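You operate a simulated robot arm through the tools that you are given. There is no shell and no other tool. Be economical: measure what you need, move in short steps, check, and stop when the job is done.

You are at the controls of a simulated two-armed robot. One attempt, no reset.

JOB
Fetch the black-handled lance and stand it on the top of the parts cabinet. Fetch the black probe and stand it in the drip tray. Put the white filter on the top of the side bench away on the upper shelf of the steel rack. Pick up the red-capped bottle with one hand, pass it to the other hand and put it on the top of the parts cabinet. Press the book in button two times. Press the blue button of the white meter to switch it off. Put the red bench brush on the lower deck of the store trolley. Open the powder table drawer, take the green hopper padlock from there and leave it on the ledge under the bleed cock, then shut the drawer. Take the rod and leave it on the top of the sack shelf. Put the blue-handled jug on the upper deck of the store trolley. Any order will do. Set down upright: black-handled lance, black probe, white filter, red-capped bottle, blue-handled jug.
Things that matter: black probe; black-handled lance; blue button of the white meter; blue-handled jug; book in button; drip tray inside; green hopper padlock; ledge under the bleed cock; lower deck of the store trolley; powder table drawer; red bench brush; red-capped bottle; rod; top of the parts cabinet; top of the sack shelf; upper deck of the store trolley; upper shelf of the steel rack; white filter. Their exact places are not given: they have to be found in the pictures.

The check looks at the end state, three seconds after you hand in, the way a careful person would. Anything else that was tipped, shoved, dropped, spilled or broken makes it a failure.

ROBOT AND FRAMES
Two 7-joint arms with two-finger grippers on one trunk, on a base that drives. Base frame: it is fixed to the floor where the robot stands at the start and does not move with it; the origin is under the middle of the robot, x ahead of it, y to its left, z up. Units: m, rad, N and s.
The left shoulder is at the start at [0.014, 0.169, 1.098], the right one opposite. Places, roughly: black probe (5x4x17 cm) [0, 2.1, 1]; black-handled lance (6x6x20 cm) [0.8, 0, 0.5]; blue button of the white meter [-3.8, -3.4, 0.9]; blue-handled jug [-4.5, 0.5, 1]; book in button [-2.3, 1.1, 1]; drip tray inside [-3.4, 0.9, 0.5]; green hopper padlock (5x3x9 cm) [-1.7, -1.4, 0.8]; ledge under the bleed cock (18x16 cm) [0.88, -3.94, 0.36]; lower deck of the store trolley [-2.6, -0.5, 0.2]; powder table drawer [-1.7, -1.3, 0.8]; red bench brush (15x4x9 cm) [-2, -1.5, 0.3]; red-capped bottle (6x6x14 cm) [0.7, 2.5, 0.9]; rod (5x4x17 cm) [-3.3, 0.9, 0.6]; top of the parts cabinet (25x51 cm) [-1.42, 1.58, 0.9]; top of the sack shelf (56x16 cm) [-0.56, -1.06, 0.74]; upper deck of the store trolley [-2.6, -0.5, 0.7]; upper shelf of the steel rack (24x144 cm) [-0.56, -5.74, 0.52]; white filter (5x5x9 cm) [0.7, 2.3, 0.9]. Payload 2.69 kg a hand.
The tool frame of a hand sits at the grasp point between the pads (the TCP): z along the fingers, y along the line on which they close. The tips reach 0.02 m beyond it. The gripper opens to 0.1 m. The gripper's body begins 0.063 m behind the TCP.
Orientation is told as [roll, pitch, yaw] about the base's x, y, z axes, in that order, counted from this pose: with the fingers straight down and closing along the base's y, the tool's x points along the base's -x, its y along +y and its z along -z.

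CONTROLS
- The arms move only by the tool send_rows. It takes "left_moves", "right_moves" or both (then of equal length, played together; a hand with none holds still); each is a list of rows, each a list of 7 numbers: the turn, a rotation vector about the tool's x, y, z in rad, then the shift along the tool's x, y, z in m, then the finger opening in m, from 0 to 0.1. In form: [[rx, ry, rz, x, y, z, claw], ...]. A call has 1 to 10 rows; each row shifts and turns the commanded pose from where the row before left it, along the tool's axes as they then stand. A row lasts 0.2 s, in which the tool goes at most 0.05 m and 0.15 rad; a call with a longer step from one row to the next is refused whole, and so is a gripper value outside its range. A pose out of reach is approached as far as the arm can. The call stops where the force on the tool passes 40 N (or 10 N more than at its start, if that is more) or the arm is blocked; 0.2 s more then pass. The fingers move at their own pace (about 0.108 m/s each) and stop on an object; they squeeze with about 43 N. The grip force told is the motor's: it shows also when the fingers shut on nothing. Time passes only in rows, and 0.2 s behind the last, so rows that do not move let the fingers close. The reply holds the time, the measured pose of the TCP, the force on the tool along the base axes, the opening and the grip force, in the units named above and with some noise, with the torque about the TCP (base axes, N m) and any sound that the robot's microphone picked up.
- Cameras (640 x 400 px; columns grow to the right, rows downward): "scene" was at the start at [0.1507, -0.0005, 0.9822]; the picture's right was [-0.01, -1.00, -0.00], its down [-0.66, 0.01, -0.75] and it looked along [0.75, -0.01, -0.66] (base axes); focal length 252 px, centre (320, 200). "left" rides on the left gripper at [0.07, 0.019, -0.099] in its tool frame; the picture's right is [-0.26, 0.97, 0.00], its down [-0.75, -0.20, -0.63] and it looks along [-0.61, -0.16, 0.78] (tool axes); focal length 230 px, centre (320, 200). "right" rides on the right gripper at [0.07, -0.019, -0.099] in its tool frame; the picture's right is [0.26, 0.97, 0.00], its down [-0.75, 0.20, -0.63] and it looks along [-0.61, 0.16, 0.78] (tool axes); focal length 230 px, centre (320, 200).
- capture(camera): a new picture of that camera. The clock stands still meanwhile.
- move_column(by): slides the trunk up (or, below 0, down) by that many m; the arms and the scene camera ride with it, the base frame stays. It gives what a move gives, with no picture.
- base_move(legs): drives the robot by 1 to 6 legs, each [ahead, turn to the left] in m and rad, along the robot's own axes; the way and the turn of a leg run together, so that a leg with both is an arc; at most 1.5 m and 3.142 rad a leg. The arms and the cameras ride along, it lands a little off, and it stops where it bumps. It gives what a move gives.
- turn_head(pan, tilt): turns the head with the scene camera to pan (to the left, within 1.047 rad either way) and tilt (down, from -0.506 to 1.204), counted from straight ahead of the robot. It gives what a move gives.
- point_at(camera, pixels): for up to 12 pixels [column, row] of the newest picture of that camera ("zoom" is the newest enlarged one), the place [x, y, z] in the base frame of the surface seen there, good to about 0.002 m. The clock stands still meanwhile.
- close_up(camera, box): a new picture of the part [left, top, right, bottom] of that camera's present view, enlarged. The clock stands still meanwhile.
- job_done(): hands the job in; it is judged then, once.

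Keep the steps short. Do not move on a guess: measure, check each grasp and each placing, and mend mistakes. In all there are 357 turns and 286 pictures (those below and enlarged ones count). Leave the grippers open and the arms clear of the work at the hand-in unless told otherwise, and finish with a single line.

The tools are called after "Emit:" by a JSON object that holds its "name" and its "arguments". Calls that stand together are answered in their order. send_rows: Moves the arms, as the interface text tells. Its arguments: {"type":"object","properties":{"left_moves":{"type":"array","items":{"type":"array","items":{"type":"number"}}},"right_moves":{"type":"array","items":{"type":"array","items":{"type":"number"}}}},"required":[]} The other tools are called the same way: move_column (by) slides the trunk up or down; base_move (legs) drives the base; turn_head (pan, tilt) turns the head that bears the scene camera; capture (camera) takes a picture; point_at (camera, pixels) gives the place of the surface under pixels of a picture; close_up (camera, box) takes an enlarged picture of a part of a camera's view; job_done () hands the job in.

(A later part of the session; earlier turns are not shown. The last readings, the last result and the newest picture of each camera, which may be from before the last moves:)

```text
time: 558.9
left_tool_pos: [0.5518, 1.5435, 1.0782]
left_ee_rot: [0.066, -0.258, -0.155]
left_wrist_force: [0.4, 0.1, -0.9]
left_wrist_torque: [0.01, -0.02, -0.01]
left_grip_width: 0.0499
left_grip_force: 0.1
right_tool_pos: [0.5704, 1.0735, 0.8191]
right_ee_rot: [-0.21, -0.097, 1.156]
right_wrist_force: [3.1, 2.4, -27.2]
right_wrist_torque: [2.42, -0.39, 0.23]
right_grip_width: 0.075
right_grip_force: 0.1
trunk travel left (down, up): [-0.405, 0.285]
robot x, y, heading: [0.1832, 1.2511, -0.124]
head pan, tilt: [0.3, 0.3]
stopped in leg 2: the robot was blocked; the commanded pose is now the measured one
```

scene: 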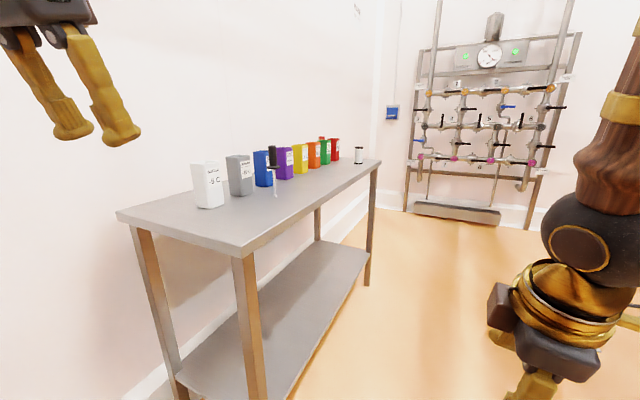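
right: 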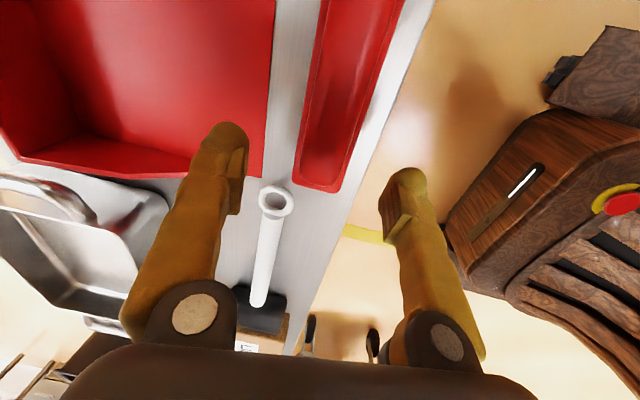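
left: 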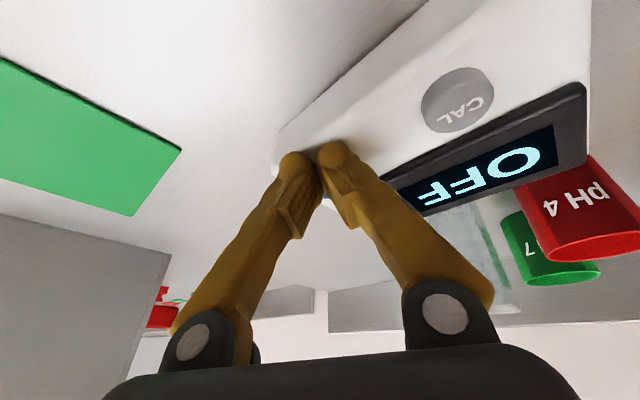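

Emit:
{"name": "turn_head", "arguments": {"pan": -0.3, "tilt": 0.5}}

Emit:
{"name": "capture", "arguments": {"camera": "scene"}}

```text
time: 559.9
left_tool_pos: [0.5526, 1.5441, 1.0798]
left_ee_rot: [0.069, -0.258, -0.156]
left_wrist_force: [0.4, 0.1, -0.7]
left_wrist_torque: [0.02, 0.0, -0.02]
left_grip_width: 0.0498
left_grip_force: 0.0
right_tool_pos: [0.5745, 1.0764, 0.8242]
right_ee_rot: [-0.22, -0.102, 1.162]
right_wrist_force: [-3.0, 2.8, -1.4]
right_wrist_torque: [-0.16, -0.36, -0.34]
right_grip_width: 0.0751
right_grip_force: 0.1
trunk travel left (down, up): [-0.405, 0.285]
robot x, y, heading: [0.1811, 1.2546, -0.129]
head pan, tilt: [-0.3, 0.499]
```

```text
51 pictures are left
```

scene: 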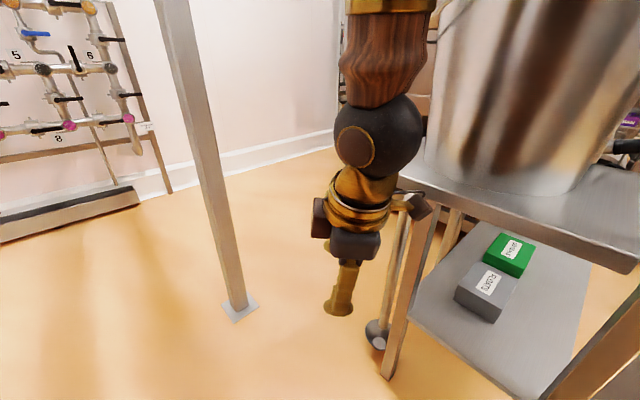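

Emit:
{"name": "point_at", "arguments": {"camera": "scene", "pixels": [[238, 312], [230, 250], [408, 180], [390, 375], [130, 195], [60, 230]]}}

Emit:
{"name": "base_move", "arguments": {"legs": [[-0.12, 0]]}}

```text
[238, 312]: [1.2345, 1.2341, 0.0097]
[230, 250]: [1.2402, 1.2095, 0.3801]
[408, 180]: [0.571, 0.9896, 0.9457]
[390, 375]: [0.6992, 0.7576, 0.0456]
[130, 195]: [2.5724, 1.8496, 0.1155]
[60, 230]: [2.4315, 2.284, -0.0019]
```

```text
time: 561.1
left_tool_pos: [0.4348, 1.5593, 1.0791]
left_ee_rot: [0.065, -0.262, -0.157]
left_wrist_force: [-0.7, -1.0, 0.2]
left_wrist_torque: [0.0, -0.03, 0.03]
left_grip_width: 0.0501
left_grip_force: 0.1
right_tool_pos: [0.4587, 1.091, 0.8278]
right_ee_rot: [-0.225, -0.105, 1.159]
right_wrist_force: [-0.3, 0.2, -0.2]
right_wrist_torque: [-0.01, -0.03, -0.02]
right_grip_width: 0.0749
right_grip_force: 0.1
trunk travel left (down, up): [-0.405, 0.285]
robot x, y, heading: [0.0654, 1.2676, -0.126]
head pan, tilt: [-0.3, 0.499]
```

Emit:
{"name": "base_move", "arguments": {"legs": [[0, 0.556], [1.08, 0]]}}

Emit:
{"name": "base_move", "arguments": {"legs": [[0, 0.0]]}}

```text
time: 562.0
left_tool_pos: [0.3759, 1.5839, 1.0694]
left_ee_rot: [0.082, -0.207, -0.135]
left_wrist_force: [-0.1, 0.2, 0.3]
left_wrist_torque: [0.0, -0.05, 0.02]
left_grip_width: 0.0501
left_grip_force: 0.0
right_tool_pos: [0.4156, 1.0905, 0.8311]
right_ee_rot: [-0.209, -0.134, 1.106]
right_wrist_force: [-1.1, -0.3, -0.6]
right_wrist_torque: [-0.05, -0.05, -0.01]
right_grip_width: 0.0749
right_grip_force: 0.0
trunk travel left (down, up): [-0.405, 0.285]
robot x, y, heading: [0.0623, 1.2692, -0.085]
head pan, tilt: [-0.3, 0.499]
stopped in leg 1: the robot was blocked; the commanded pose is now the measured one
```

```text
time: 562.6
left_tool_pos: [0.3765, 1.5819, 1.0666]
left_ee_rot: [0.082, -0.205, -0.131]
left_wrist_force: [0.1, -0.2, -0.6]
left_wrist_torque: [0.02, 0.0, -0.04]
left_grip_width: 0.0502
left_grip_force: 0.1
right_tool_pos: [0.4208, 1.0938, 0.8335]
right_ee_rot: [-0.213, -0.142, 1.109]
right_wrist_force: [-0.8, 0.4, 0.1]
right_wrist_torque: [-0.03, 0.02, 0.03]
right_grip_width: 0.0751
right_grip_force: 0.1
trunk travel left (down, up): [-0.405, 0.285]
robot x, y, heading: [0.0643, 1.2697, -0.088]
head pan, tilt: [-0.3, 0.499]
```

Emit:
{"name": "base_move", "arguments": {"legs": [[0, 0.515]]}}

Emit:
{"name": "turn_head", "arguments": {"pan": 0.0, "tilt": 0.4}}

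```text
time: 564.5
left_tool_pos: [0.1768, 1.6972, 1.0744]
left_ee_rot: [0.077, -0.198, 0.374]
left_wrist_force: [0.0, -0.6, 0.1]
left_wrist_torque: [0.0, 0.0, -0.02]
left_grip_width: 0.0501
left_grip_force: 0.1
right_tool_pos: [0.4501, 1.281, 0.8383]
right_ee_rot: [-0.213, -0.159, 1.591]
right_wrist_force: [0.2, 0.7, 0.3]
right_wrist_torque: [-0.04, 0.0, 0.01]
right_grip_width: 0.075
right_grip_force: 0.1
trunk travel left (down, up): [-0.405, 0.285]
robot x, y, heading: [0.0673, 1.2687, 0.42]
head pan, tilt: [-0.3, 0.499]
```

```text
time: 565.3
left_tool_pos: [0.1694, 1.7016, 1.0765]
left_ee_rot: [0.103, -0.189, 0.353]
left_wrist_force: [-0.4, 0.0, 0.1]
left_wrist_torque: [-0.04, -0.03, -0.03]
left_grip_width: 0.0499
left_grip_force: 0.1
right_tool_pos: [0.4374, 1.2721, 0.8413]
right_ee_rot: [-0.211, -0.174, 1.566]
right_wrist_force: [0.2, -0.1, 0.3]
right_wrist_torque: [-0.01, -0.02, -0.01]
right_grip_width: 0.0751
right_grip_force: 0.0
trunk travel left (down, up): [-0.405, 0.285]
robot x, y, heading: [0.0667, 1.2648, 0.416]
head pan, tilt: [0.0, 0.4]
```

Emit:
{"name": "send_rows", "arguments": {"left_moves": [[0, 0, 0, -0.035, -0.01, 0, 0.05], [0, 0, 0, -0.035, -0.01, 0, 0.05], [0, 0, 0, -0.035, -0.01, 0, 0.05]], "right_moves": [[0, 0, 0, 0, -0.03, 0, 0.075], [0, 0, 0, 0, -0.03, 0, 0.075], [0, 0, 0, 0, -0.02, 0, 0.075]]}}

Emit:
{"name": "base_move", "arguments": {"legs": [[1.08, 0], [0, 0.71], [0.7, 0]]}}

```text
time: 566.1
left_tool_pos: [0.2708, 1.6989, 1.0975]
left_ee_rot: [0.077, -0.213, 0.374]
left_wrist_force: [-0.6, 0.0, 0.0]
left_wrist_torque: [-0.03, 0.03, -0.01]
left_grip_width: 0.0498
left_grip_force: 0.0
right_tool_pos: [0.5173, 1.2731, 0.8611]
right_ee_rot: [-0.227, -0.165, 1.595]
right_wrist_force: [0.0, -0.6, -0.8]
right_wrist_torque: [-0.01, -0.01, 0.01]
right_grip_width: 0.0751
right_grip_force: 0.1
trunk travel left (down, up): [-0.405, 0.285]
robot x, y, heading: [0.0668, 1.2674, 0.417]
head pan, tilt: [0.0, 0.4]
```

```text
time: 577.2
left_tool_pos: [1.2492, 2.8308, 1.098]
left_ee_rot: [0.078, -0.209, 1.075]
left_wrist_force: [-0.7, 0.0, 0.3]
left_wrist_torque: [-0.02, 0.03, 0.0]
left_grip_width: 0.0502
left_grip_force: 0.1
right_tool_pos: [1.7135, 2.6644, 0.862]
right_ee_rot: [-0.228, -0.167, 2.295]
right_wrist_force: [0.1, 0.3, -0.4]
right_wrist_torque: [-0.01, -0.05, 0.03]
right_grip_width: 0.0749
right_grip_force: 0.0
trunk travel left (down, up): [-0.405, 0.285]
robot x, y, heading: [1.3713, 2.3651, 1.126]
head pan, tilt: [0.0, 0.4]
```

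Emit:
{"name": "base_move", "arguments": {"legs": [[0, 2.3]]}}

Emit:
{"name": "turn_head", "arguments": {"pan": 0.0, "tilt": 0.5}}

Emit:
{"name": "capture", "arguments": {"camera": "scene"}}

```text
time: 583.2
left_tool_pos: [1.1354, 1.97, 1.0996]
left_ee_rot: [0.077, -0.212, -2.894]
left_wrist_force: [1.1, -0.2, -0.8]
left_wrist_torque: [-0.02, 0.03, -0.01]
left_grip_width: 0.05
left_grip_force: 0.0
right_tool_pos: [0.9361, 2.4228, 0.8687]
right_ee_rot: [-0.246, -0.173, -1.672]
right_wrist_force: [-0.1, 0.4, 0.5]
right_wrist_torque: [-0.02, -0.01, 0.01]
right_grip_width: 0.0755
right_grip_force: 0.1
trunk travel left (down, up): [-0.405, 0.285]
robot x, y, heading: [1.3659, 2.3789, -2.843]
head pan, tilt: [0.0, 0.4]
```

```text
time: 583.9
left_tool_pos: [1.1566, 1.9757, 1.0848]
left_ee_rot: [0.073, -0.167, -2.893]
left_wrist_force: [0.9, 0.0, 0.2]
left_wrist_torque: [0.0, -0.03, -0.03]
left_grip_width: 0.0501
left_grip_force: 0.1
right_tool_pos: [0.9503, 2.425, 0.8747]
right_ee_rot: [-0.26, -0.178, -1.669]
right_wrist_force: [-0.1, 0.2, -0.9]
right_wrist_torque: [0.0, 0.05, -0.02]
right_grip_width: 0.0751
right_grip_force: 0.0
trunk travel left (down, up): [-0.405, 0.285]
robot x, y, heading: [1.3728, 2.3791, -2.84]
head pan, tilt: [0.0, 0.499]
```

```text
50 pictures are left
```

scene: 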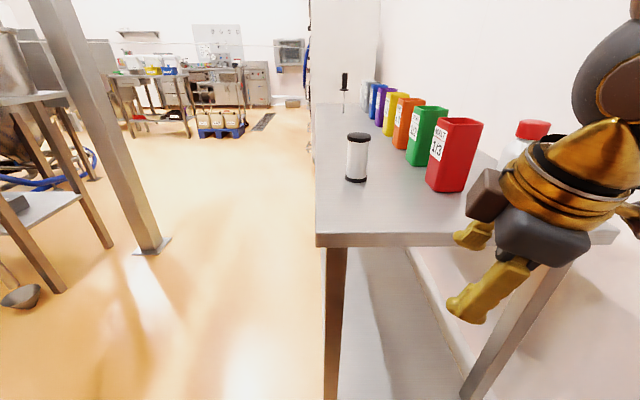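

Emit:
{"name": "point_at", "arguments": {"camera": "scene", "pixels": [[530, 124], [530, 132], [520, 145], [545, 132], [357, 160], [345, 158], [370, 158], [357, 136], [455, 130], [330, 215]]}}

Emit:
{"name": "close_up", "arguments": {"camera": "scene", "box": [470, 100, 580, 190]}}

```text
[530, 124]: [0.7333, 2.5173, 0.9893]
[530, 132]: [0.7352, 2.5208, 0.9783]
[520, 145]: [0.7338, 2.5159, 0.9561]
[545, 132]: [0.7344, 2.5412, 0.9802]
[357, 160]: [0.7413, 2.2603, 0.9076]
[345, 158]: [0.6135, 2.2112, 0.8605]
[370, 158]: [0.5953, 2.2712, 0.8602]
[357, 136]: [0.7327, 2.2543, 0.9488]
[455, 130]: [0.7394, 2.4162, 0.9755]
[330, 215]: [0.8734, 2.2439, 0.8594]
```

```text
4.44 times, centred on (525, 145) of scene
```

zoom: 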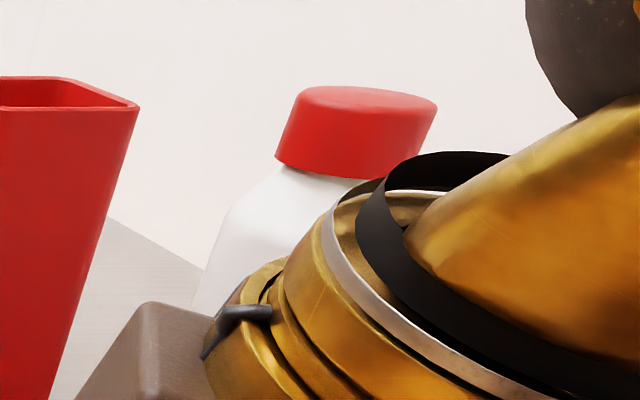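

Bottle axis ≈(0.715,2.527), cap z 0.965–0.997. I raise the right hand, then turn its wrist so it can reach the bottle tilted forward with fingers closing sideways.

Emit:
{"name": "send_rows", "arguments": {"right_moves": [[0, 0, 0, 0, 0, -0.04, 0.075], [0, 0, 0, 0, 0, -0.04, 0.075], [0, 0, 0, 0, 0, -0.04, 0.075], [0, 0, 0.146, 0, 0, 0, 0.075], [0, 0, 0.146, 0, 0, 0, 0.075], [0, 0, 0.146, 0, 0, 0, 0.075], [0, 0, 0.146, 0, 0, 0, 0.075], [0, 0, 0.146, 0, 0, 0, 0.075], [0, 0, 0.146, 0, 0, 0, 0.075], [0, 0, 0.146, 0, 0, 0, 0.075]]}}

Emit:
{"name": "send_rows", "arguments": {"right_moves": [[0, 0, 0.14, 0, 0, 0, 0.075], [0, -0.14, 0, 0, 0, 0, 0.075], [0, -0.14, 0, 0, 0, 0, 0.075], [0, -0.14, 0, 0, 0, 0, 0.075], [0, -0.14, 0, 0, 0, 0, 0.075], [0, -0.12, 0, 0, 0, 0, 0.075]]}}

```text
time: 586.1
left_tool_pos: [1.1563, 1.9769, 1.0868]
left_ee_rot: [0.072, -0.167, -2.892]
left_wrist_force: [-1.0, 0.3, -0.2]
left_wrist_torque: [0.01, 0.0, -0.01]
left_grip_width: 0.0499
left_grip_force: 0.1
right_tool_pos: [0.9824, 2.4439, 0.988]
right_ee_rot: [0.022, -0.313, -2.719]
right_wrist_force: [-0.9, -1.0, -0.2]
right_wrist_torque: [0.01, 0.01, 0.01]
right_grip_width: 0.0748
right_grip_force: 0.1
trunk travel left (down, up): [-0.405, 0.285]
robot x, y, heading: [1.3663, 2.3838, -2.841]
head pan, tilt: [0.0, 0.499]
```

```text
time: 587.5
left_tool_pos: [1.1572, 1.9767, 1.0867]
left_ee_rot: [0.075, -0.165, -2.893]
left_wrist_force: [1.1, -0.2, 0.5]
left_wrist_torque: [-0.06, -0.03, 0.0]
left_grip_width: 0.0497
left_grip_force: 0.0
right_tool_pos: [0.9202, 2.4055, 0.9795]
right_ee_rot: [0.124, -0.997, -2.947]
right_wrist_force: [-0.2, -0.1, 0.5]
right_wrist_torque: [-0.02, -0.03, 0.01]
right_grip_width: 0.075
right_grip_force: 0.1
right hand out of reach, approached as far as the arm can: row 2, 3, 4, 5, 6
trunk travel left (down, up): [-0.405, 0.285]
robot x, y, heading: [1.369, 2.3796, -2.846]
head pan, tilt: [0.0, 0.499]
```

Emit:
{"name": "send_rows", "arguments": {"right_moves": [[0, 0, -0.08, 0, -0.04, 0, 0.08], [0, 0, 0, 0, -0.045, 0, 0.08], [0, 0, 0, 0, -0.045, 0, 0.08], [0, 0, 0, 0, -0.045, 0, 0.08], [0, 0, 0, 0.029, 0, 0.019, 0.08], [0, 0, 0, 0.029, 0, 0.019, 0.08], [0, 0, 0, 0, 0, 0, 0.08]]}}

Emit:
{"name": "capture", "arguments": {"camera": "right"}}

Emit:
{"name": "capture", "arguments": {"camera": "scene"}}

```text
time: 589.1
left_tool_pos: [1.1569, 1.9757, 1.0871]
left_ee_rot: [0.071, -0.167, -2.891]
left_wrist_force: [0.8, 0.0, -0.2]
left_wrist_torque: [-0.02, -0.01, 0.0]
left_grip_width: 0.0501
left_grip_force: 0.0
right_tool_pos: [0.8636, 2.5688, 0.9028]
right_ee_rot: [-0.008, -0.991, -2.797]
right_wrist_force: [0.1, -0.8, 0.0]
right_wrist_torque: [0.0, -0.02, 0.03]
right_grip_width: 0.0801
right_grip_force: 0.1
right hand out of reach, approached as far as the arm can: row 1
trunk travel left (down, up): [-0.405, 0.285]
robot x, y, heading: [1.373, 2.3824, -2.846]
head pan, tilt: [0.0, 0.499]
```

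```text
48 pictures are left
```

right: 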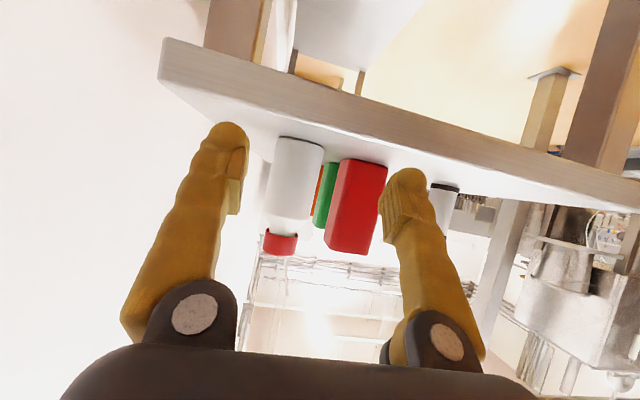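

```text
47 pictures are left
```

scene: 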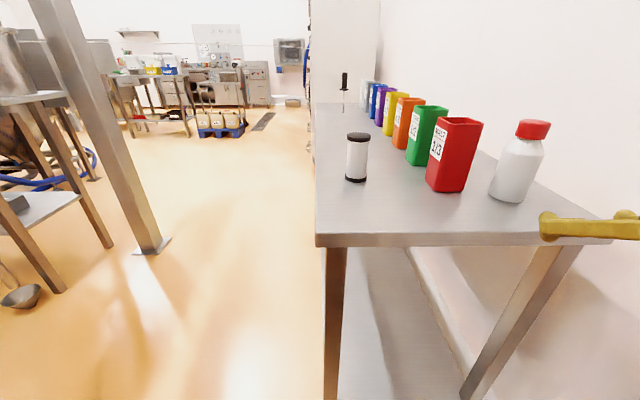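

Emit:
{"name": "point_at", "arguments": {"camera": "scene", "pixels": [[518, 165], [518, 180], [502, 170], [535, 172], [533, 128], [512, 198]]}}

Emit:
{"name": "point_at", "arguments": {"camera": "right", "pixels": [[295, 180], [275, 180], [315, 180], [358, 200], [300, 205]]}}

```text
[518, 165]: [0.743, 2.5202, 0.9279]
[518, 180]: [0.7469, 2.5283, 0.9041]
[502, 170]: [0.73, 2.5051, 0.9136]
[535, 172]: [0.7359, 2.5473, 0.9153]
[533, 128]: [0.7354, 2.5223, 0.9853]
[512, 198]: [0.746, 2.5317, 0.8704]
```

```text
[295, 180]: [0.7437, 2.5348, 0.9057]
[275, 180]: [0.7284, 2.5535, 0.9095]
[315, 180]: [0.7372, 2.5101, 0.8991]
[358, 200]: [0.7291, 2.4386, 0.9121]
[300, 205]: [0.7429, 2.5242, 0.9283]
```

Bottle axis ≈(0.718,2.523). I advance 0.16 level and grip it.

Emit:
{"name": "send_rows", "arguments": {"right_moves": [[0, 0, 0, -0.0236, -0.0015, 0.0324, 0.09], [0, 0, 0, -0.0236, -0.0015, 0.0324, 0.09], [0, 0, 0, -0.0236, -0.0015, 0.0324, 0.09], [0, 0, 0, -0.0236, -0.0015, 0.0324, 0.09], [0, 0, 0, 0, 0, 0, 0.09]]}}

Emit:
{"name": "capture", "arguments": {"camera": "right"}}

```text
time: 590.3
left_tool_pos: [1.1552, 1.9767, 1.086]
left_ee_rot: [0.073, -0.168, -2.892]
left_wrist_force: [0.4, 0.9, -0.4]
left_wrist_torque: [0.0, 0.01, -0.02]
left_grip_width: 0.05
left_grip_force: 0.1
right_tool_pos: [0.7095, 2.5231, 0.9137]
right_ee_rot: [-0.004, -0.99, -2.797]
right_wrist_force: [-0.3, -0.8, 0.5]
right_wrist_torque: [0.0, 0.0, 0.0]
right_grip_width: 0.0901
right_grip_force: 0.1
trunk travel left (down, up): [-0.405, 0.285]
robot x, y, heading: [1.3704, 2.3819, -2.845]
head pan, tilt: [0.0, 0.499]
```

```text
46 pictures are left
```

right: 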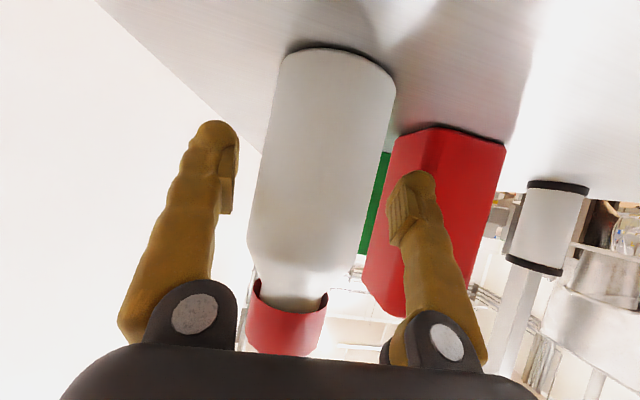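

Emit:
{"name": "send_rows", "arguments": {"right_moves": [[0, 0, 0, 0, 0.002, 0, 0.07], [0, 0, 0, 0, 0, 0, 0.0], [0, 0, 0, 0, 0, 0, 0.0], [0, 0, 0, -0.025, 0, -0.0164, 0.0], [0, 0, 0, -0.033, 0, -0.022, 0.0], [0, 0, 0, -0.033, 0, -0.022, 0.0], [0, 0, 0, -0.033, 0, -0.022, 0.0], [0, 0, 0, -0.033, 0, -0.022, 0.0]]}}

Emit:
{"name": "capture", "arguments": {"camera": "scene"}}

```text
time: 592.1
left_tool_pos: [1.1561, 1.9764, 1.0861]
left_ee_rot: [0.075, -0.169, -2.891]
left_wrist_force: [0.6, -0.5, 0.6]
left_wrist_torque: [0.03, 0.0, 0.01]
left_grip_width: 0.0499
left_grip_force: 0.1
right_tool_pos: [0.714, 2.5211, 1.1017]
right_ee_rot: [-0.006, -0.988, -2.795]
right_wrist_force: [0.3, 0.4, -0.5]
right_wrist_torque: [-0.02, 0.01, 0.01]
right_grip_width: 0.0495
right_grip_force: 42.3
trunk travel left (down, up): [-0.405, 0.285]
robot x, y, heading: [1.371, 2.3794, -2.842]
head pan, tilt: [0.0, 0.499]
```

```text
45 pictures are left
```

scene: 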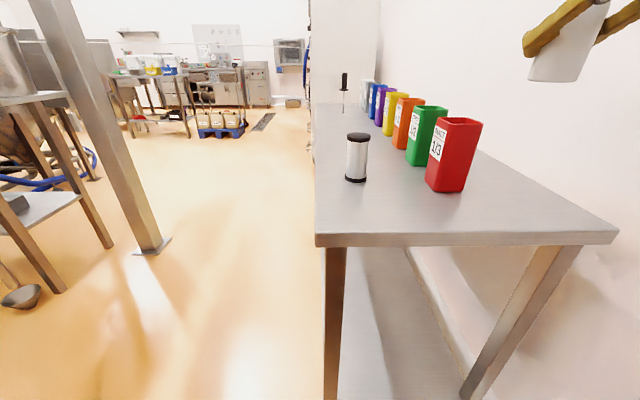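

The bottle is in the right hand. I bring it to the middle in front of me for the hand-over.

Emit:
{"name": "send_rows", "arguments": {"right_moves": [[0, 0, 0, 0.0157, 0.038, -0.0078, 0.0], [0, 0, 0, 0.0157, 0.038, -0.0078, 0.0], [0, 0, 0, 0.0157, 0.038, -0.0078, 0.0], [0, 0, 0, 0.0157, 0.038, -0.0078, 0.0], [0, 0, 0, 0.0157, 0.038, -0.0078, 0.0], [0, 0, 0, 0.0157, 0.038, -0.0078, 0.0], [0, 0, 0, 0.0157, 0.038, -0.0078, 0.0], [0, 0, 0, 0.0157, 0.038, -0.0078, 0.0], [0, 0, 0, 0.0157, 0.038, -0.0078, 0.0]], "left_moves": [[0, 0, 0, 0, 0, -0.03, 0.08], [0, 0, 0, 0, 0, -0.03, 0.08], [0, 0, 0, 0, 0, -0.03, 0.08], [0, 0, 0, 0, 0, -0.03, 0.08], [0, 0, 0, 0, 0, -0.02, 0.08], [0, 0, 0, 0, 0, 0, 0.08], [0, 0, 0, 0, 0, 0, 0.08], [0, 0, 0, 0, 0, 0, 0.08], [0, 0, 0, 0, 0, 0, 0.08]]}}

Emit:
{"name": "turn_head", "arguments": {"pan": 0.0, "tilt": 0.15}}

Emit:
{"name": "capture", "arguments": {"camera": "scene"}}

```text
time: 594.1
left_tool_pos: [1.1498, 1.9347, 1.2108]
left_ee_rot: [0.076, -0.214, -2.892]
left_wrist_force: [-0.4, -0.2, -0.2]
left_wrist_torque: [-0.02, 0.02, -0.04]
left_grip_width: 0.0802
left_grip_force: 0.0
left hand out of reach, approached as far as the arm can: row 1, 2, 3, 4, 5
right_tool_pos: [0.9472, 2.2474, 1.0302]
right_ee_rot: [0.046, -0.996, -2.863]
right_wrist_force: [-0.4, 0.1, -0.5]
right_wrist_torque: [0.0, -0.02, -0.01]
right_grip_width: 0.0499
right_grip_force: 42.9
trunk travel left (down, up): [-0.405, 0.285]
robot x, y, heading: [1.3683, 2.3772, -2.845]
head pan, tilt: [0.0, 0.499]
```

```text
time: 594.9
left_tool_pos: [1.1505, 1.9326, 1.2091]
left_ee_rot: [0.075, -0.213, -2.892]
left_wrist_force: [-0.5, 0.4, -0.1]
left_wrist_torque: [0.0, 0.02, 0.0]
left_grip_width: 0.0797
left_grip_force: 0.1
right_tool_pos: [0.9505, 2.2451, 1.0287]
right_ee_rot: [0.051, -0.992, -2.859]
right_wrist_force: [0.2, 0.5, -0.8]
right_wrist_torque: [0.0, 0.02, -0.02]
right_grip_width: 0.0495
right_grip_force: 42.5
trunk travel left (down, up): [-0.405, 0.285]
robot x, y, heading: [1.3714, 2.3827, -2.845]
head pan, tilt: [0.0, 0.15]
```

```text
44 pictures are left
```

scene: 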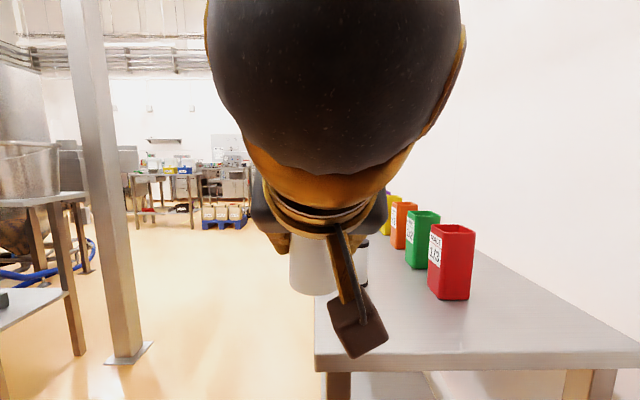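

For the hand-over the left hand will take the cap from above. I turn the left wrist −90° (so its pod stays on the left) and level it.

Emit:
{"name": "send_rows", "arguments": {"left_moves": [[-0.035, 0.1, 0, 0, 0, 0, 0.08], [-0.035, 0.1, 0, 0, 0, 0, 0.08], [0, 0, 0.145, 0, 0, 0, 0.08], [0, 0, 0.145, 0, 0, 0, 0.08], [0, 0, 0.145, 0, 0, 0, 0.08], [0, 0, 0.145, 0, 0, 0, 0.08], [0, 0, 0.145, 0, 0, 0, 0.08], [0, 0, 0.145, 0, 0, 0, 0.08], [0, 0, 0.145, 0, 0, 0, 0.08], [0, 0, 0.145, 0, 0, 0, 0.08]]}}

Emit:
{"name": "send_rows", "arguments": {"left_moves": [[0, 0, 0.14, 0, 0, 0, 0.08], [0, 0, 0.14, 0, 0, 0, 0.08], [0, 0, 0.13, 0, 0, 0, 0.08], [0, 0, 0, 0, 0, 0, 0.08]]}}

```text
time: 597.1
left_tool_pos: [1.1498, 1.9324, 1.2094]
left_ee_rot: [0.068, 0.129, 2.255]
left_wrist_force: [-0.4, 1.0, -0.4]
left_wrist_torque: [0.01, 0.03, -0.03]
left_grip_width: 0.0799
left_grip_force: 0.1
right_tool_pos: [0.9488, 2.2468, 1.0295]
right_ee_rot: [0.048, -0.994, -2.858]
right_wrist_force: [0.4, -0.4, -0.9]
right_wrist_torque: [0.01, 0.03, -0.01]
right_grip_width: 0.05
right_grip_force: 43.1
trunk travel left (down, up): [-0.405, 0.285]
robot x, y, heading: [1.3697, 2.3773, -2.841]
head pan, tilt: [0.0, 0.15]
```

```text
time: 598.1
left_tool_pos: [1.1494, 1.9337, 1.21]
left_ee_rot: [0.014, 0.144, 1.843]
left_wrist_force: [0.7, 0.4, 0.7]
left_wrist_torque: [0.01, 0.0, 0.0]
left_grip_width: 0.0799
left_grip_force: 0.1
right_tool_pos: [0.948, 2.2452, 1.0288]
right_ee_rot: [0.049, -0.996, -2.858]
right_wrist_force: [-0.8, 0.9, -0.6]
right_wrist_torque: [0.01, -0.02, 0.03]
right_grip_width: 0.05
right_grip_force: 43.2
trunk travel left (down, up): [-0.405, 0.285]
robot x, y, heading: [1.3674, 2.3812, -2.847]
head pan, tilt: [0.0, 0.15]
```

Emit:
{"name": "send_rows", "arguments": {"left_moves": [[0, -0.07, 0, -0.039, 0.0113, 0, 0.08], [0, -0.07, 0, -0.039, 0.0113, 0, 0.08], [0, 0, 0, -0.039, 0.0113, 0, 0.08], [0, 0, 0, -0.039, 0.0113, 0, 0.08], [0, 0, 0, -0.039, 0.0113, 0, 0.08], [0, 0, 0, -0.039, 0.0113, 0, 0.08], [0, 0, 0, -0.039, 0.0113, 0, 0.08], [0, 0, 0, -0.039, 0.0113, 0, 0.08], [0, 0, 0, -0.04, 0.0113, 0, 0.08], [0, 0, 0, 0, 0, 0, 0.08]]}}

Emit:
{"name": "capture", "arguments": {"camera": "left"}}

```text
time: 600.3
left_tool_pos: [0.9493, 2.2397, 1.2083]
left_ee_rot: [0.032, 0.005, 1.842]
left_wrist_force: [0.3, 0.7, 0.0]
left_wrist_torque: [0.01, 0.01, 0.01]
left_grip_width: 0.08
left_grip_force: 0.1
left hand out of reach, approached as far as the arm can: row 3, 4
right_tool_pos: [0.9496, 2.2452, 1.0293]
right_ee_rot: [0.049, -0.994, -2.859]
right_wrist_force: [0.3, -0.7, 0.2]
right_wrist_torque: [-0.02, 0.02, 0.04]
right_grip_width: 0.05
right_grip_force: 42.8
trunk travel left (down, up): [-0.405, 0.285]
robot x, y, heading: [1.3693, 2.3798, -2.842]
head pan, tilt: [0.0, 0.15]
```

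```text
43 pictures are left
```

left: 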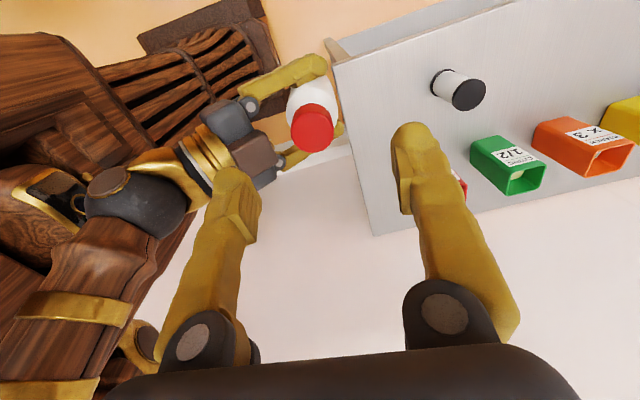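

Emit:
{"name": "point_at", "arguments": {"camera": "left", "pixels": [[313, 128], [300, 125], [326, 122], [312, 145], [313, 108]]}}

```text
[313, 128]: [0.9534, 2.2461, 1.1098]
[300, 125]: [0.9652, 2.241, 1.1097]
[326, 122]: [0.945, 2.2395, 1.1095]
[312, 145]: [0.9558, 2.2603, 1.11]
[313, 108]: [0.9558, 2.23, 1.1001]
```

Cap centre (0.9545,2.246), top 1.110. I lower the left hand over it and close.

Emit:
{"name": "send_rows", "arguments": {"left_moves": [[0, 0, 0, -0.0012, -0.003, 0.038, 0.08], [0, 0, 0, -0.0012, -0.003, 0.038, 0.08], [0, 0, 0, -0.0012, -0.003, 0.036, 0.08], [0, 0, 0, 0, 0, 0, 0.08]]}}

Emit:
{"name": "capture", "arguments": {"camera": "left"}}

```text
time: 601.0
left_tool_pos: [0.975, 2.2456, 1.1407]
left_ee_rot: [0.072, 0.001, 1.846]
left_wrist_force: [1.6, -0.1, 0.9]
left_wrist_torque: [-0.02, 0.07, 0.01]
left_grip_width: 0.0798
left_grip_force: 0.1
right_tool_pos: [0.9725, 2.2557, 1.0334]
right_ee_rot: [0.045, -0.993, -2.853]
right_wrist_force: [0.1, 0.8, -1.0]
right_wrist_torque: [0.01, 0.07, 0.0]
right_grip_width: 0.0499
right_grip_force: 43.3
trunk travel left (down, up): [-0.405, 0.285]
robot x, y, heading: [1.3705, 2.3776, -2.844]
head pan, tilt: [0.0, 0.15]
stopped in row 3 (left hand): the force on the tool passed its limit at 81 N (the readings are from after the stop); the commanded pose is now the measured one
```

```text
42 pictures are left
```

left: 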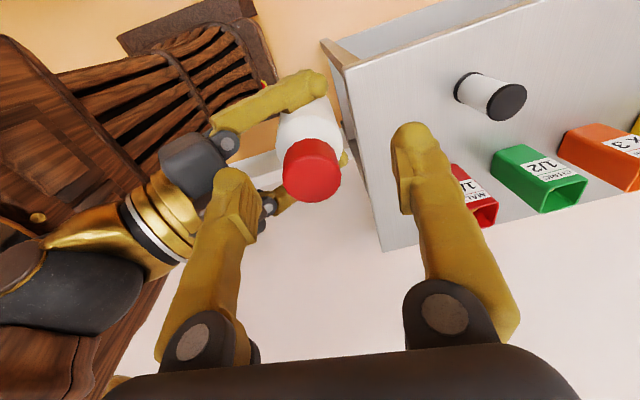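

The near finger met the right gripper. I raise the left hand, turn its wrist back so it closes sideways, and retry a bit higher on the cap.

Emit:
{"name": "send_rows", "arguments": {"left_moves": [[0, 0, 0, 0, 0.015, -0.04, 0.08], [0, 0, 0, 0, 0.01, -0.04, 0.08], [0, 0, -0.145, 0, 0, 0, 0.08], [0, 0, -0.145, 0, 0, 0, 0.08], [0, 0, -0.145, 0, 0, 0, 0.08], [0, 0, -0.145, 0, 0, 0, 0.08], [0, 0, -0.145, 0, 0, 0, 0.08], [0, 0, -0.145, 0, 0, 0, 0.08], [0, 0, -0.145, 0, 0, 0, 0.08], [0, 0, -0.145, 0, 0, 0, 0.08]]}}

Emit:
{"name": "send_rows", "arguments": {"left_moves": [[0, 0, -0.14, 0, 0, 0, 0.08], [0, 0, -0.14, 0, 0, 0, 0.08], [0, 0, -0.1, 0, 0, 0, 0.08], [0, 0, 0, 0, 0, 0, 0.08]]}}

Emit:
{"name": "capture", "arguments": {"camera": "left"}}

```text
time: 603.2
left_tool_pos: [0.9503, 2.2397, 1.2207]
left_ee_rot: [0.024, -0.061, 3.008]
left_wrist_force: [-0.7, 0.0, 0.1]
left_wrist_torque: [0.01, 0.02, -0.02]
left_grip_width: 0.0801
left_grip_force: 0.0
right_tool_pos: [0.9676, 2.2537, 1.0313]
right_ee_rot: [0.049, -0.987, -2.855]
right_wrist_force: [1.6, -0.8, -0.9]
right_wrist_torque: [0.02, 0.0, 0.02]
right_grip_width: 0.0498
right_grip_force: 43.3
trunk travel left (down, up): [-0.405, 0.285]
robot x, y, heading: [1.3673, 2.379, -2.844]
head pan, tilt: [0.0, 0.15]
```

```text
time: 604.2
left_tool_pos: [0.9506, 2.2399, 1.2199]
left_ee_rot: [0.001, -0.065, -2.895]
left_wrist_force: [0.5, -0.3, 1.2]
left_wrist_torque: [0.0, -0.01, -0.02]
left_grip_width: 0.0801
left_grip_force: 0.1
right_tool_pos: [0.9687, 2.2535, 1.0323]
right_ee_rot: [0.047, -0.988, -2.855]
right_wrist_force: [-0.8, 0.4, -0.9]
right_wrist_torque: [0.01, 0.0, 0.01]
right_grip_width: 0.0498
right_grip_force: 42.7
trunk travel left (down, up): [-0.405, 0.285]
robot x, y, heading: [1.3679, 2.3792, -2.845]
head pan, tilt: [0.0, 0.15]
```

```text
41 pictures are left
```

left: 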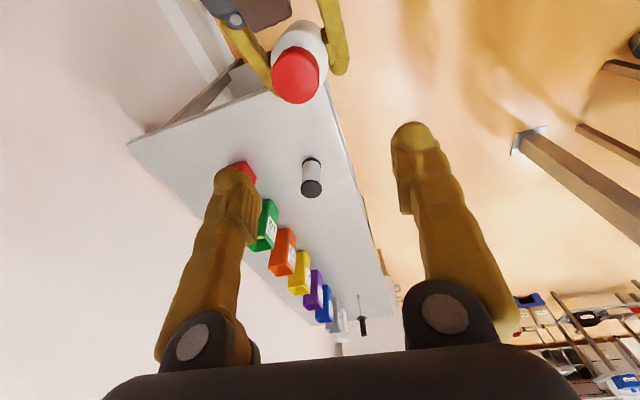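

Emit:
{"name": "point_at", "arguments": {"camera": "left", "pixels": [[296, 78], [280, 80], [312, 80], [294, 62], [298, 98]]}}

```text
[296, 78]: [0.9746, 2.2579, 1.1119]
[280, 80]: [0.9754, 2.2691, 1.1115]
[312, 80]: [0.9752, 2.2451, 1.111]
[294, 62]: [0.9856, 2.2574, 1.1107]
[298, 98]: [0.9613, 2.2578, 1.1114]
```

Emit:
{"name": "send_rows", "arguments": {"left_moves": [[0, 0, 0, 0.0175, -0.0055, 0.02, 0.08], [0, 0, 0, 0.0175, -0.0055, 0.02, 0.08], [0, 0, 0, 0, 0, 0.038, 0.08], [0, 0, 0, 0, 0, 0.036, 0.08], [0, 0, 0, 0, 0, 0, 0.08]]}}

Emit:
{"name": "capture", "arguments": {"camera": "left"}}

```text
time: 605.4
left_tool_pos: [0.9741, 2.2568, 1.1025]
left_ee_rot: [-0.001, -0.063, -2.898]
left_wrist_force: [-1.1, 0.3, 0.2]
left_wrist_torque: [-0.01, -0.01, 0.02]
left_grip_width: 0.0801
left_grip_force: 0.1
right_tool_pos: [0.9695, 2.253, 1.0314]
right_ee_rot: [0.045, -0.989, -2.855]
right_wrist_force: [0.1, -0.4, -1.2]
right_wrist_torque: [0.0, 0.02, -0.01]
right_grip_width: 0.0496
right_grip_force: 42.8
trunk travel left (down, up): [-0.405, 0.285]
robot x, y, heading: [1.3684, 2.3789, -2.844]
head pan, tilt: [0.0, 0.15]
```

```text
40 pictures are left
```

left: 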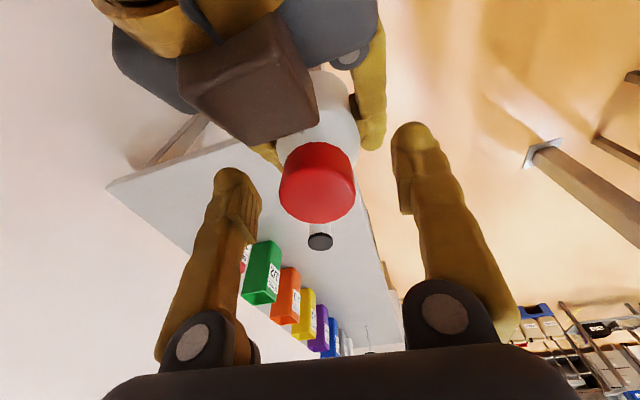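

The cap is between the left fingers without contact force. I close the left hand, then open the right.

Emit:
{"name": "send_rows", "arguments": {"left_moves": [[0, 0, 0, 0, 0, 0, 0.05], [0, 0, 0, 0, 0, 0, 0.0], [0, 0, 0, 0, 0, 0, 0.0], [0, 0, 0, 0, 0, 0, 0.0]]}}

Emit:
{"name": "send_rows", "arguments": {"left_moves": [[0, 0, 0, 0, 0, 0, 0.0], [0, 0, 0, 0, 0, 0, 0.0], [0, 0, 0, 0, 0, 0, 0.0], [0, 0, 0, 0, 0, 0, 0.0]], "right_moves": [[0, 0, 0, 0, 0, 0, 0.055], [0, 0, 0, 0, 0, 0, 0.07], [0, 0, 0, 0, 0, 0, 0.09], [0, 0, 0, 0, 0, 0, 0.1]]}}

Emit:
{"name": "capture", "arguments": {"camera": "left"}}

```text
time: 606.4
left_tool_pos: [0.9739, 2.2556, 1.102]
left_ee_rot: [0.001, -0.068, -2.897]
left_wrist_force: [-4.6, 6.6, -5.0]
left_wrist_torque: [0.23, 0.13, -0.33]
left_grip_width: 0.036
left_grip_force: 42.9
right_tool_pos: [0.9689, 2.2523, 1.0321]
right_ee_rot: [0.051, -0.988, -2.854]
right_wrist_force: [4.5, -6.6, 6.2]
right_wrist_torque: [0.33, 0.13, 0.28]
right_grip_width: 0.0497
right_grip_force: 42.8
trunk travel left (down, up): [-0.405, 0.285]
robot x, y, heading: [1.3727, 2.3781, -2.842]
head pan, tilt: [0.0, 0.15]
```

```text
time: 607.4
left_tool_pos: [0.9736, 2.2546, 1.1039]
left_ee_rot: [0.001, -0.065, -2.898]
left_wrist_force: [0.2, 0.6, 0.3]
left_wrist_torque: [0.03, 0.0, -0.02]
left_grip_width: 0.0355
left_grip_force: 43.1
right_tool_pos: [0.9697, 2.2536, 1.0306]
right_ee_rot: [0.047, -0.99, -2.854]
right_wrist_force: [-0.2, -0.1, -0.8]
right_wrist_torque: [0.03, 0.01, -0.02]
right_grip_width: 0.1
right_grip_force: 0.0
trunk travel left (down, up): [-0.405, 0.285]
robot x, y, heading: [1.3698, 2.3796, -2.843]
head pan, tilt: [0.0, 0.15]
```

```text
39 pictures are left
```

left: 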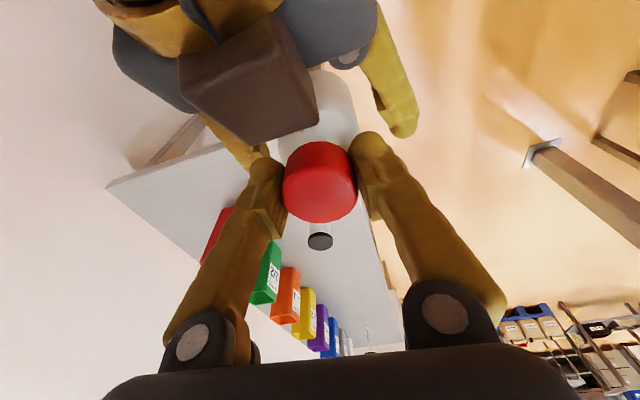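

The left hand holds the bottle alone. I move it forward and up, out of the right fingers.

Emit:
{"name": "send_rows", "arguments": {"left_moves": [[0, 0, 0, -0.03, 0, 0, 0.0], [0, 0, 0, -0.03, 0, 0, 0.0], [0, 0, 0, -0.03, 0, 0, 0.0], [0, 0, 0, -0.02, 0.02, -0.03, 0.0], [0, 0, 0, 0, 0.03, -0.03, 0.0], [0, 0, 0, 0, 0.04, 0, 0.0], [0, 0, 0, 0, 0.04, 0, 0.0], [0, 0, 0, 0, 0.04, 0, 0.0]]}}

Emit:
{"name": "capture", "arguments": {"camera": "scene"}}

```text
time: 609.2
left_tool_pos: [0.9116, 2.0628, 1.1699]
left_ee_rot: [-0.002, -0.064, -2.896]
left_wrist_force: [0.9, -0.7, -1.1]
left_wrist_torque: [0.05, 0.01, -0.05]
left_grip_width: 0.0356
left_grip_force: 42.5
right_tool_pos: [0.9682, 2.253, 1.0318]
right_ee_rot: [0.046, -0.987, -2.853]
right_wrist_force: [0.8, 0.0, -0.4]
right_wrist_torque: [0.02, 0.04, -0.02]
right_grip_width: 0.0998
right_grip_force: 0.0
trunk travel left (down, up): [-0.405, 0.285]
robot x, y, heading: [1.3717, 2.3805, -2.843]
head pan, tilt: [0.0, 0.15]
```

```text
38 pictures are left
```

scene: 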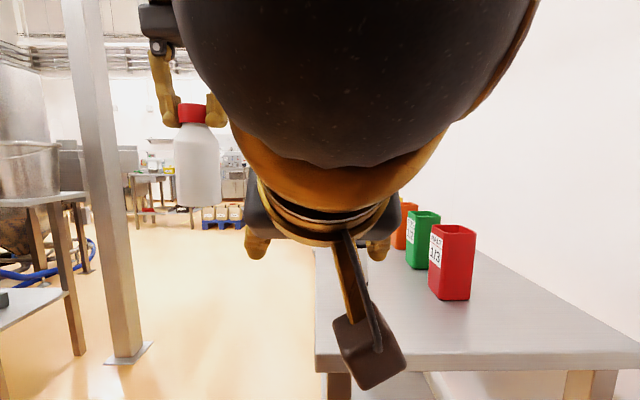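

Hand-over done. Now the filter with the right hand: I drive 0.1 m closer and aim.

Emit:
{"name": "base_move", "arguments": {"legs": [[0.1, 0]]}}

Emit:
{"name": "send_rows", "arguments": {"right_moves": [[0, 0, -0.03, 0, -0.04, 0, 0.09], [0, 0, 0, 0, -0.04, 0, 0.09], [0, 0, 0, 0.035, 0, 0.023, 0.09], [0, 0, 0, 0.035, 0, 0.023, 0.09], [0, 0, 0, 0.035, 0, 0.023, 0.09], [0, 0, 0, 0, 0, 0, 0.09]]}}

Emit:
{"name": "capture", "arguments": {"camera": "right"}}

```text
time: 610.4
left_tool_pos: [0.8128, 2.034, 1.1679]
left_ee_rot: [0.001, -0.062, -2.895]
left_wrist_force: [0.3, -0.1, -1.3]
left_wrist_torque: [0.02, -0.06, 0.02]
left_grip_width: 0.0356
left_grip_force: 43.0
right_tool_pos: [0.8695, 2.2229, 1.0304]
right_ee_rot: [0.046, -0.983, -2.854]
right_wrist_force: [0.0, 0.2, 0.5]
right_wrist_torque: [0.02, 0.01, 0.01]
right_grip_width: 0.1001
right_grip_force: 0.0
trunk travel left (down, up): [-0.405, 0.285]
robot x, y, heading: [1.2721, 2.3472, -2.839]
head pan, tilt: [0.0, 0.15]
```

```text
time: 611.8
left_tool_pos: [0.8321, 2.0403, 1.178]
left_ee_rot: [0.004, -0.08, -2.896]
left_wrist_force: [-0.6, 0.7, 0.1]
left_wrist_torque: [0.01, -0.03, 0.02]
left_grip_width: 0.0354
left_grip_force: 42.9
right_tool_pos: [0.8436, 2.3119, 0.9189]
right_ee_rot: [0.086, -1.005, -2.932]
right_wrist_force: [-0.2, 0.9, 0.2]
right_wrist_torque: [-0.01, 0.01, 0.01]
right_grip_width: 0.0899
right_grip_force: 0.0
trunk travel left (down, up): [-0.405, 0.285]
robot x, y, heading: [1.2708, 2.3456, -2.844]
head pan, tilt: [0.0, 0.15]
```

```text
37 pictures are left
```

right: 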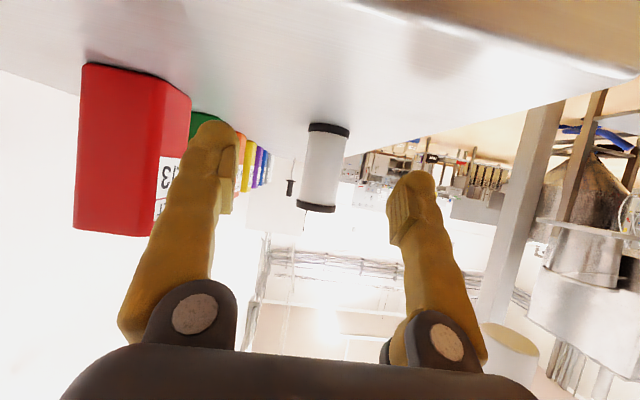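

Emit:
{"name": "point_at", "arguments": {"camera": "right", "pixels": [[322, 168], [310, 168], [335, 168], [320, 200], [326, 135]]}}

```text
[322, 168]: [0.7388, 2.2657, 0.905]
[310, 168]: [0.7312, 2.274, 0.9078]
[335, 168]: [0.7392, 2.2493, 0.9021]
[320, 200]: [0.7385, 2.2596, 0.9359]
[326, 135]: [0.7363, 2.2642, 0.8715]
```

Emit:
{"name": "send_rows", "arguments": {"right_moves": [[0, 0, -0.05, -0.0165, 0.004, 0.0315, 0.09], [0, 0, 0, -0.0165, 0.004, 0.0315, 0.09], [0, 0, 0, -0.0165, 0.004, 0.0315, 0.09], [0, 0, 0, -0.0165, 0.004, 0.0315, 0.09], [0, 0, 0, 0, 0, 0, 0.07], [0, 0, 0, 0, 0, 0, 0.0], [0, 0, 0, 0, 0, 0, 0.0], [0, 0, 0, 0, 0, 0, 0.0]]}}

Emit:
{"name": "capture", "arguments": {"camera": "right"}}

```text
time: 613.6
left_tool_pos: [0.8329, 2.0398, 1.179]
left_ee_rot: [-0.002, -0.082, -2.897]
left_wrist_force: [-0.7, 1.0, -0.4]
left_wrist_torque: [-0.02, 0.02, 0.01]
left_grip_width: 0.0357
left_grip_force: 43.1
right_tool_pos: [0.7242, 2.2432, 0.9029]
right_ee_rot: [-0.057, -1.008, -2.749]
right_wrist_force: [0.9, -6.3, 18.7]
right_wrist_torque: [-0.16, -0.2, -0.08]
right_grip_width: 0.042
right_grip_force: 42.8
trunk travel left (down, up): [-0.405, 0.285]
robot x, y, heading: [1.2705, 2.3476, -2.846]
head pan, tilt: [0.0, 0.15]
```

```text
36 pictures are left
```

right: 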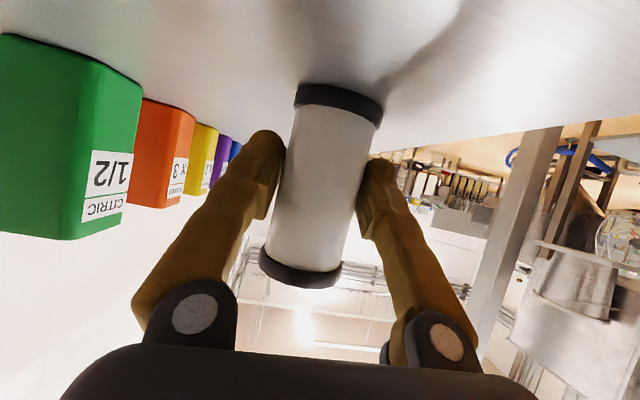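

Gripped. I lift the filter, then carry bottle and filter to the parts cabinet in guarded legs.

Emit:
{"name": "send_rows", "arguments": {"right_moves": [[0, 0, 0, -0.034, 0, -0.0214, 0.0], [0, 0, 0, -0.034, 0, -0.0214, 0.0], [0, 0, 0, -0.034, 0, -0.0214, 0.0], [0, 0, 0, -0.034, 0, -0.0214, 0.0], [0, 0, 0, 0.02, 0, -0.03, 0.0], [0, 0, 0, 0.02, 0, -0.03, 0.0]]}}

Emit:
{"name": "base_move", "arguments": {"legs": [[-0.12, 0], [0, 0.95], [0.75, 0], [0, -0.83]]}}

```text
time: 614.4
left_tool_pos: [0.8527, 2.0463, 1.1879]
left_ee_rot: [0.003, -0.102, -2.896]
left_wrist_force: [1.0, 0.9, -1.1]
left_wrist_torque: [-0.03, 0.11, -0.05]
left_grip_width: 0.0353
left_grip_force: 42.3
right_tool_pos: [0.78, 2.2706, 0.9155]
right_ee_rot: [0.007, -0.796, -2.833]
right_wrist_force: [2.4, 0.9, -0.6]
right_wrist_torque: [-0.01, 0.07, -0.02]
right_grip_width: 0.0417
right_grip_force: 43.4
trunk travel left (down, up): [-0.405, 0.285]
robot x, y, heading: [1.2708, 2.3495, -2.842]
head pan, tilt: [0.0, 0.15]
stopped in row 4 (right hand): the arm was blocked; the commanded pose is now the measured one
```

```text
time: 621.0
left_tool_pos: [1.2432, 1.323, 1.201]
left_ee_rot: [0.001, -0.103, -1.907]
left_wrist_force: [1.1, 0.1, -0.3]
left_wrist_torque: [-0.05, 0.04, 0.03]
left_grip_width: 0.0354
left_grip_force: 43.2
right_tool_pos: [1.0086, 1.3681, 0.9316]
right_ee_rot: [0.022, -0.828, -1.87]
right_wrist_force: [0.3, 0.8, -1.3]
right_wrist_torque: [0.01, 0.01, 0.0]
right_grip_width: 0.0412
right_grip_force: 42.7
trunk travel left (down, up): [-0.405, 0.285]
robot x, y, heading: [1.2184, 1.7989, -1.865]
head pan, tilt: [0.0, 0.15]
stopped in leg 3: the force on the tool passed its limit at 117 N (the readings are from after the stop); the commanded pose is now the measured one
```

The left hand met the column. I back 0.15 and check the bottle and the filter.

Emit:
{"name": "base_move", "arguments": {"legs": [[-0.15, 0]]}}

Emit:
{"name": "capture", "arguments": {"camera": "left"}}

Emit:
{"name": "capture", "arguments": {"camera": "right"}}

```text
time: 622.4
left_tool_pos: [1.288, 1.465, 1.2021]
left_ee_rot: [-0.001, -0.103, -1.906]
left_wrist_force: [0.1, 0.4, 0.1]
left_wrist_torque: [-0.05, 0.03, 0.02]
left_grip_width: 0.0356
left_grip_force: 43.3
right_tool_pos: [1.0561, 1.5098, 0.9364]
right_ee_rot: [0.022, -0.831, -1.868]
right_wrist_force: [0.8, 0.6, -0.5]
right_wrist_torque: [-0.01, 0.01, 0.02]
right_grip_width: 0.0416
right_grip_force: 43.1
trunk travel left (down, up): [-0.405, 0.285]
robot x, y, heading: [1.2595, 1.9381, -1.864]
head pan, tilt: [0.0, 0.15]
```

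```text
35 pictures are left
```

left: 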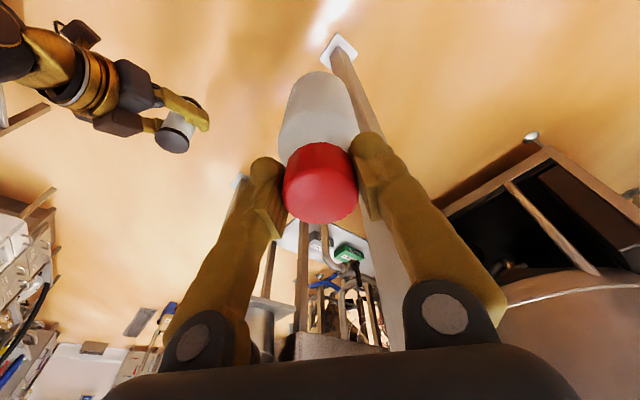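

```text
34 pictures are left
```

right: 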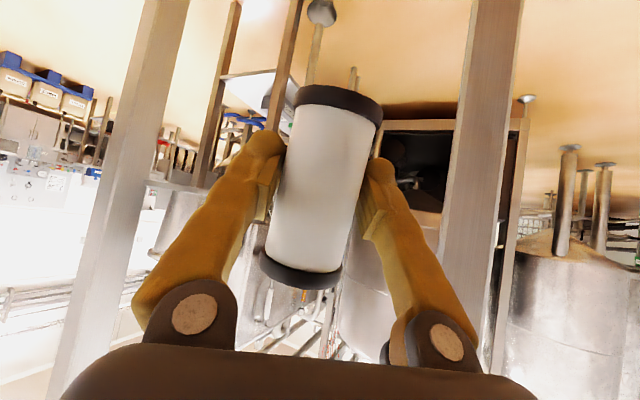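

Both are still well held. I turn away from the column and go on.

Emit:
{"name": "base_move", "arguments": {"legs": [[0, -0.83]]}}

Emit:
{"name": "base_move", "arguments": {"legs": [[1.3, 0]]}}

```text
time: 625.0
left_tool_pos: [0.9442, 1.6028, 1.2064]
left_ee_rot: [0.002, -0.118, -2.721]
left_wrist_force: [-0.8, -0.6, -1.5]
left_wrist_torque: [0.0, 0.01, 0.01]
left_grip_width: 0.0355
left_grip_force: 42.9
right_tool_pos: [0.8164, 1.801, 0.942]
right_ee_rot: [0.02, -0.847, -2.684]
right_wrist_force: [0.8, 0.4, -1.0]
right_wrist_torque: [0.0, -0.02, -0.02]
right_grip_width: 0.0413
right_grip_force: 43.5
trunk travel left (down, up): [-0.405, 0.285]
robot x, y, heading: [1.2586, 1.935, -2.682]
head pan, tilt: [0.0, 0.15]
```

```text
time: 625.7
left_tool_pos: [0.9959, 1.6263, 1.1683]
left_ee_rot: [-0.003, -0.003, -2.723]
left_wrist_force: [1.2, 0.6, -1.4]
left_wrist_torque: [0.02, 0.06, 0.03]
left_grip_width: 0.0353
left_grip_force: 42.9
right_tool_pos: [0.8555, 1.8221, 0.9649]
right_ee_rot: [0.02, -0.899, -2.685]
right_wrist_force: [-0.3, 0.4, 0.2]
right_wrist_torque: [0.02, -0.01, -0.03]
right_grip_width: 0.0413
right_grip_force: 43.3
trunk travel left (down, up): [-0.405, 0.285]
robot x, y, heading: [1.2594, 1.9364, -2.687]
head pan, tilt: [0.0, 0.15]
stopped in leg 1: the robot was blocked; the commanded pose is now the measured one
```

Emit:
{"name": "base_move", "arguments": {"legs": [[1.3, 0]]}}

Emit:
{"name": "base_move", "arguments": {"legs": [[0, 0.0]]}}

```text
time: 632.1
left_tool_pos: [-0.1359, 1.0714, 1.1676]
left_ee_rot: [-0.002, -0.003, -2.724]
left_wrist_force: [-0.4, -0.1, -0.5]
left_wrist_torque: [-0.02, -0.04, 0.03]
left_grip_width: 0.0352
left_grip_force: 43.0
right_tool_pos: [-0.2761, 1.2659, 0.9645]
right_ee_rot: [0.022, -0.897, -2.687]
right_wrist_force: [-0.2, 0.2, -1.0]
right_wrist_torque: [0.0, 0.03, -0.01]
right_grip_width: 0.041
right_grip_force: 42.9
trunk travel left (down, up): [-0.405, 0.285]
robot x, y, heading: [0.1291, 1.3773, -2.68]
head pan, tilt: [0.0, 0.15]
```

```text
time: 632.8
left_tool_pos: [-0.1166, 1.0804, 1.1521]
left_ee_rot: [-0.003, 0.046, -2.724]
left_wrist_force: [-0.8, 0.4, -0.4]
left_wrist_torque: [0.01, 0.03, 0.02]
left_grip_width: 0.0358
left_grip_force: 42.5
right_tool_pos: [-0.263, 1.2746, 0.9735]
right_ee_rot: [0.026, -0.917, -2.691]
right_wrist_force: [0.2, 0.1, -0.4]
right_wrist_torque: [0.01, -0.01, 0.02]
right_grip_width: 0.0413
right_grip_force: 43.0
trunk travel left (down, up): [-0.405, 0.285]
robot x, y, heading: [0.1307, 1.3799, -2.685]
head pan, tilt: [0.0, 0.15]
```

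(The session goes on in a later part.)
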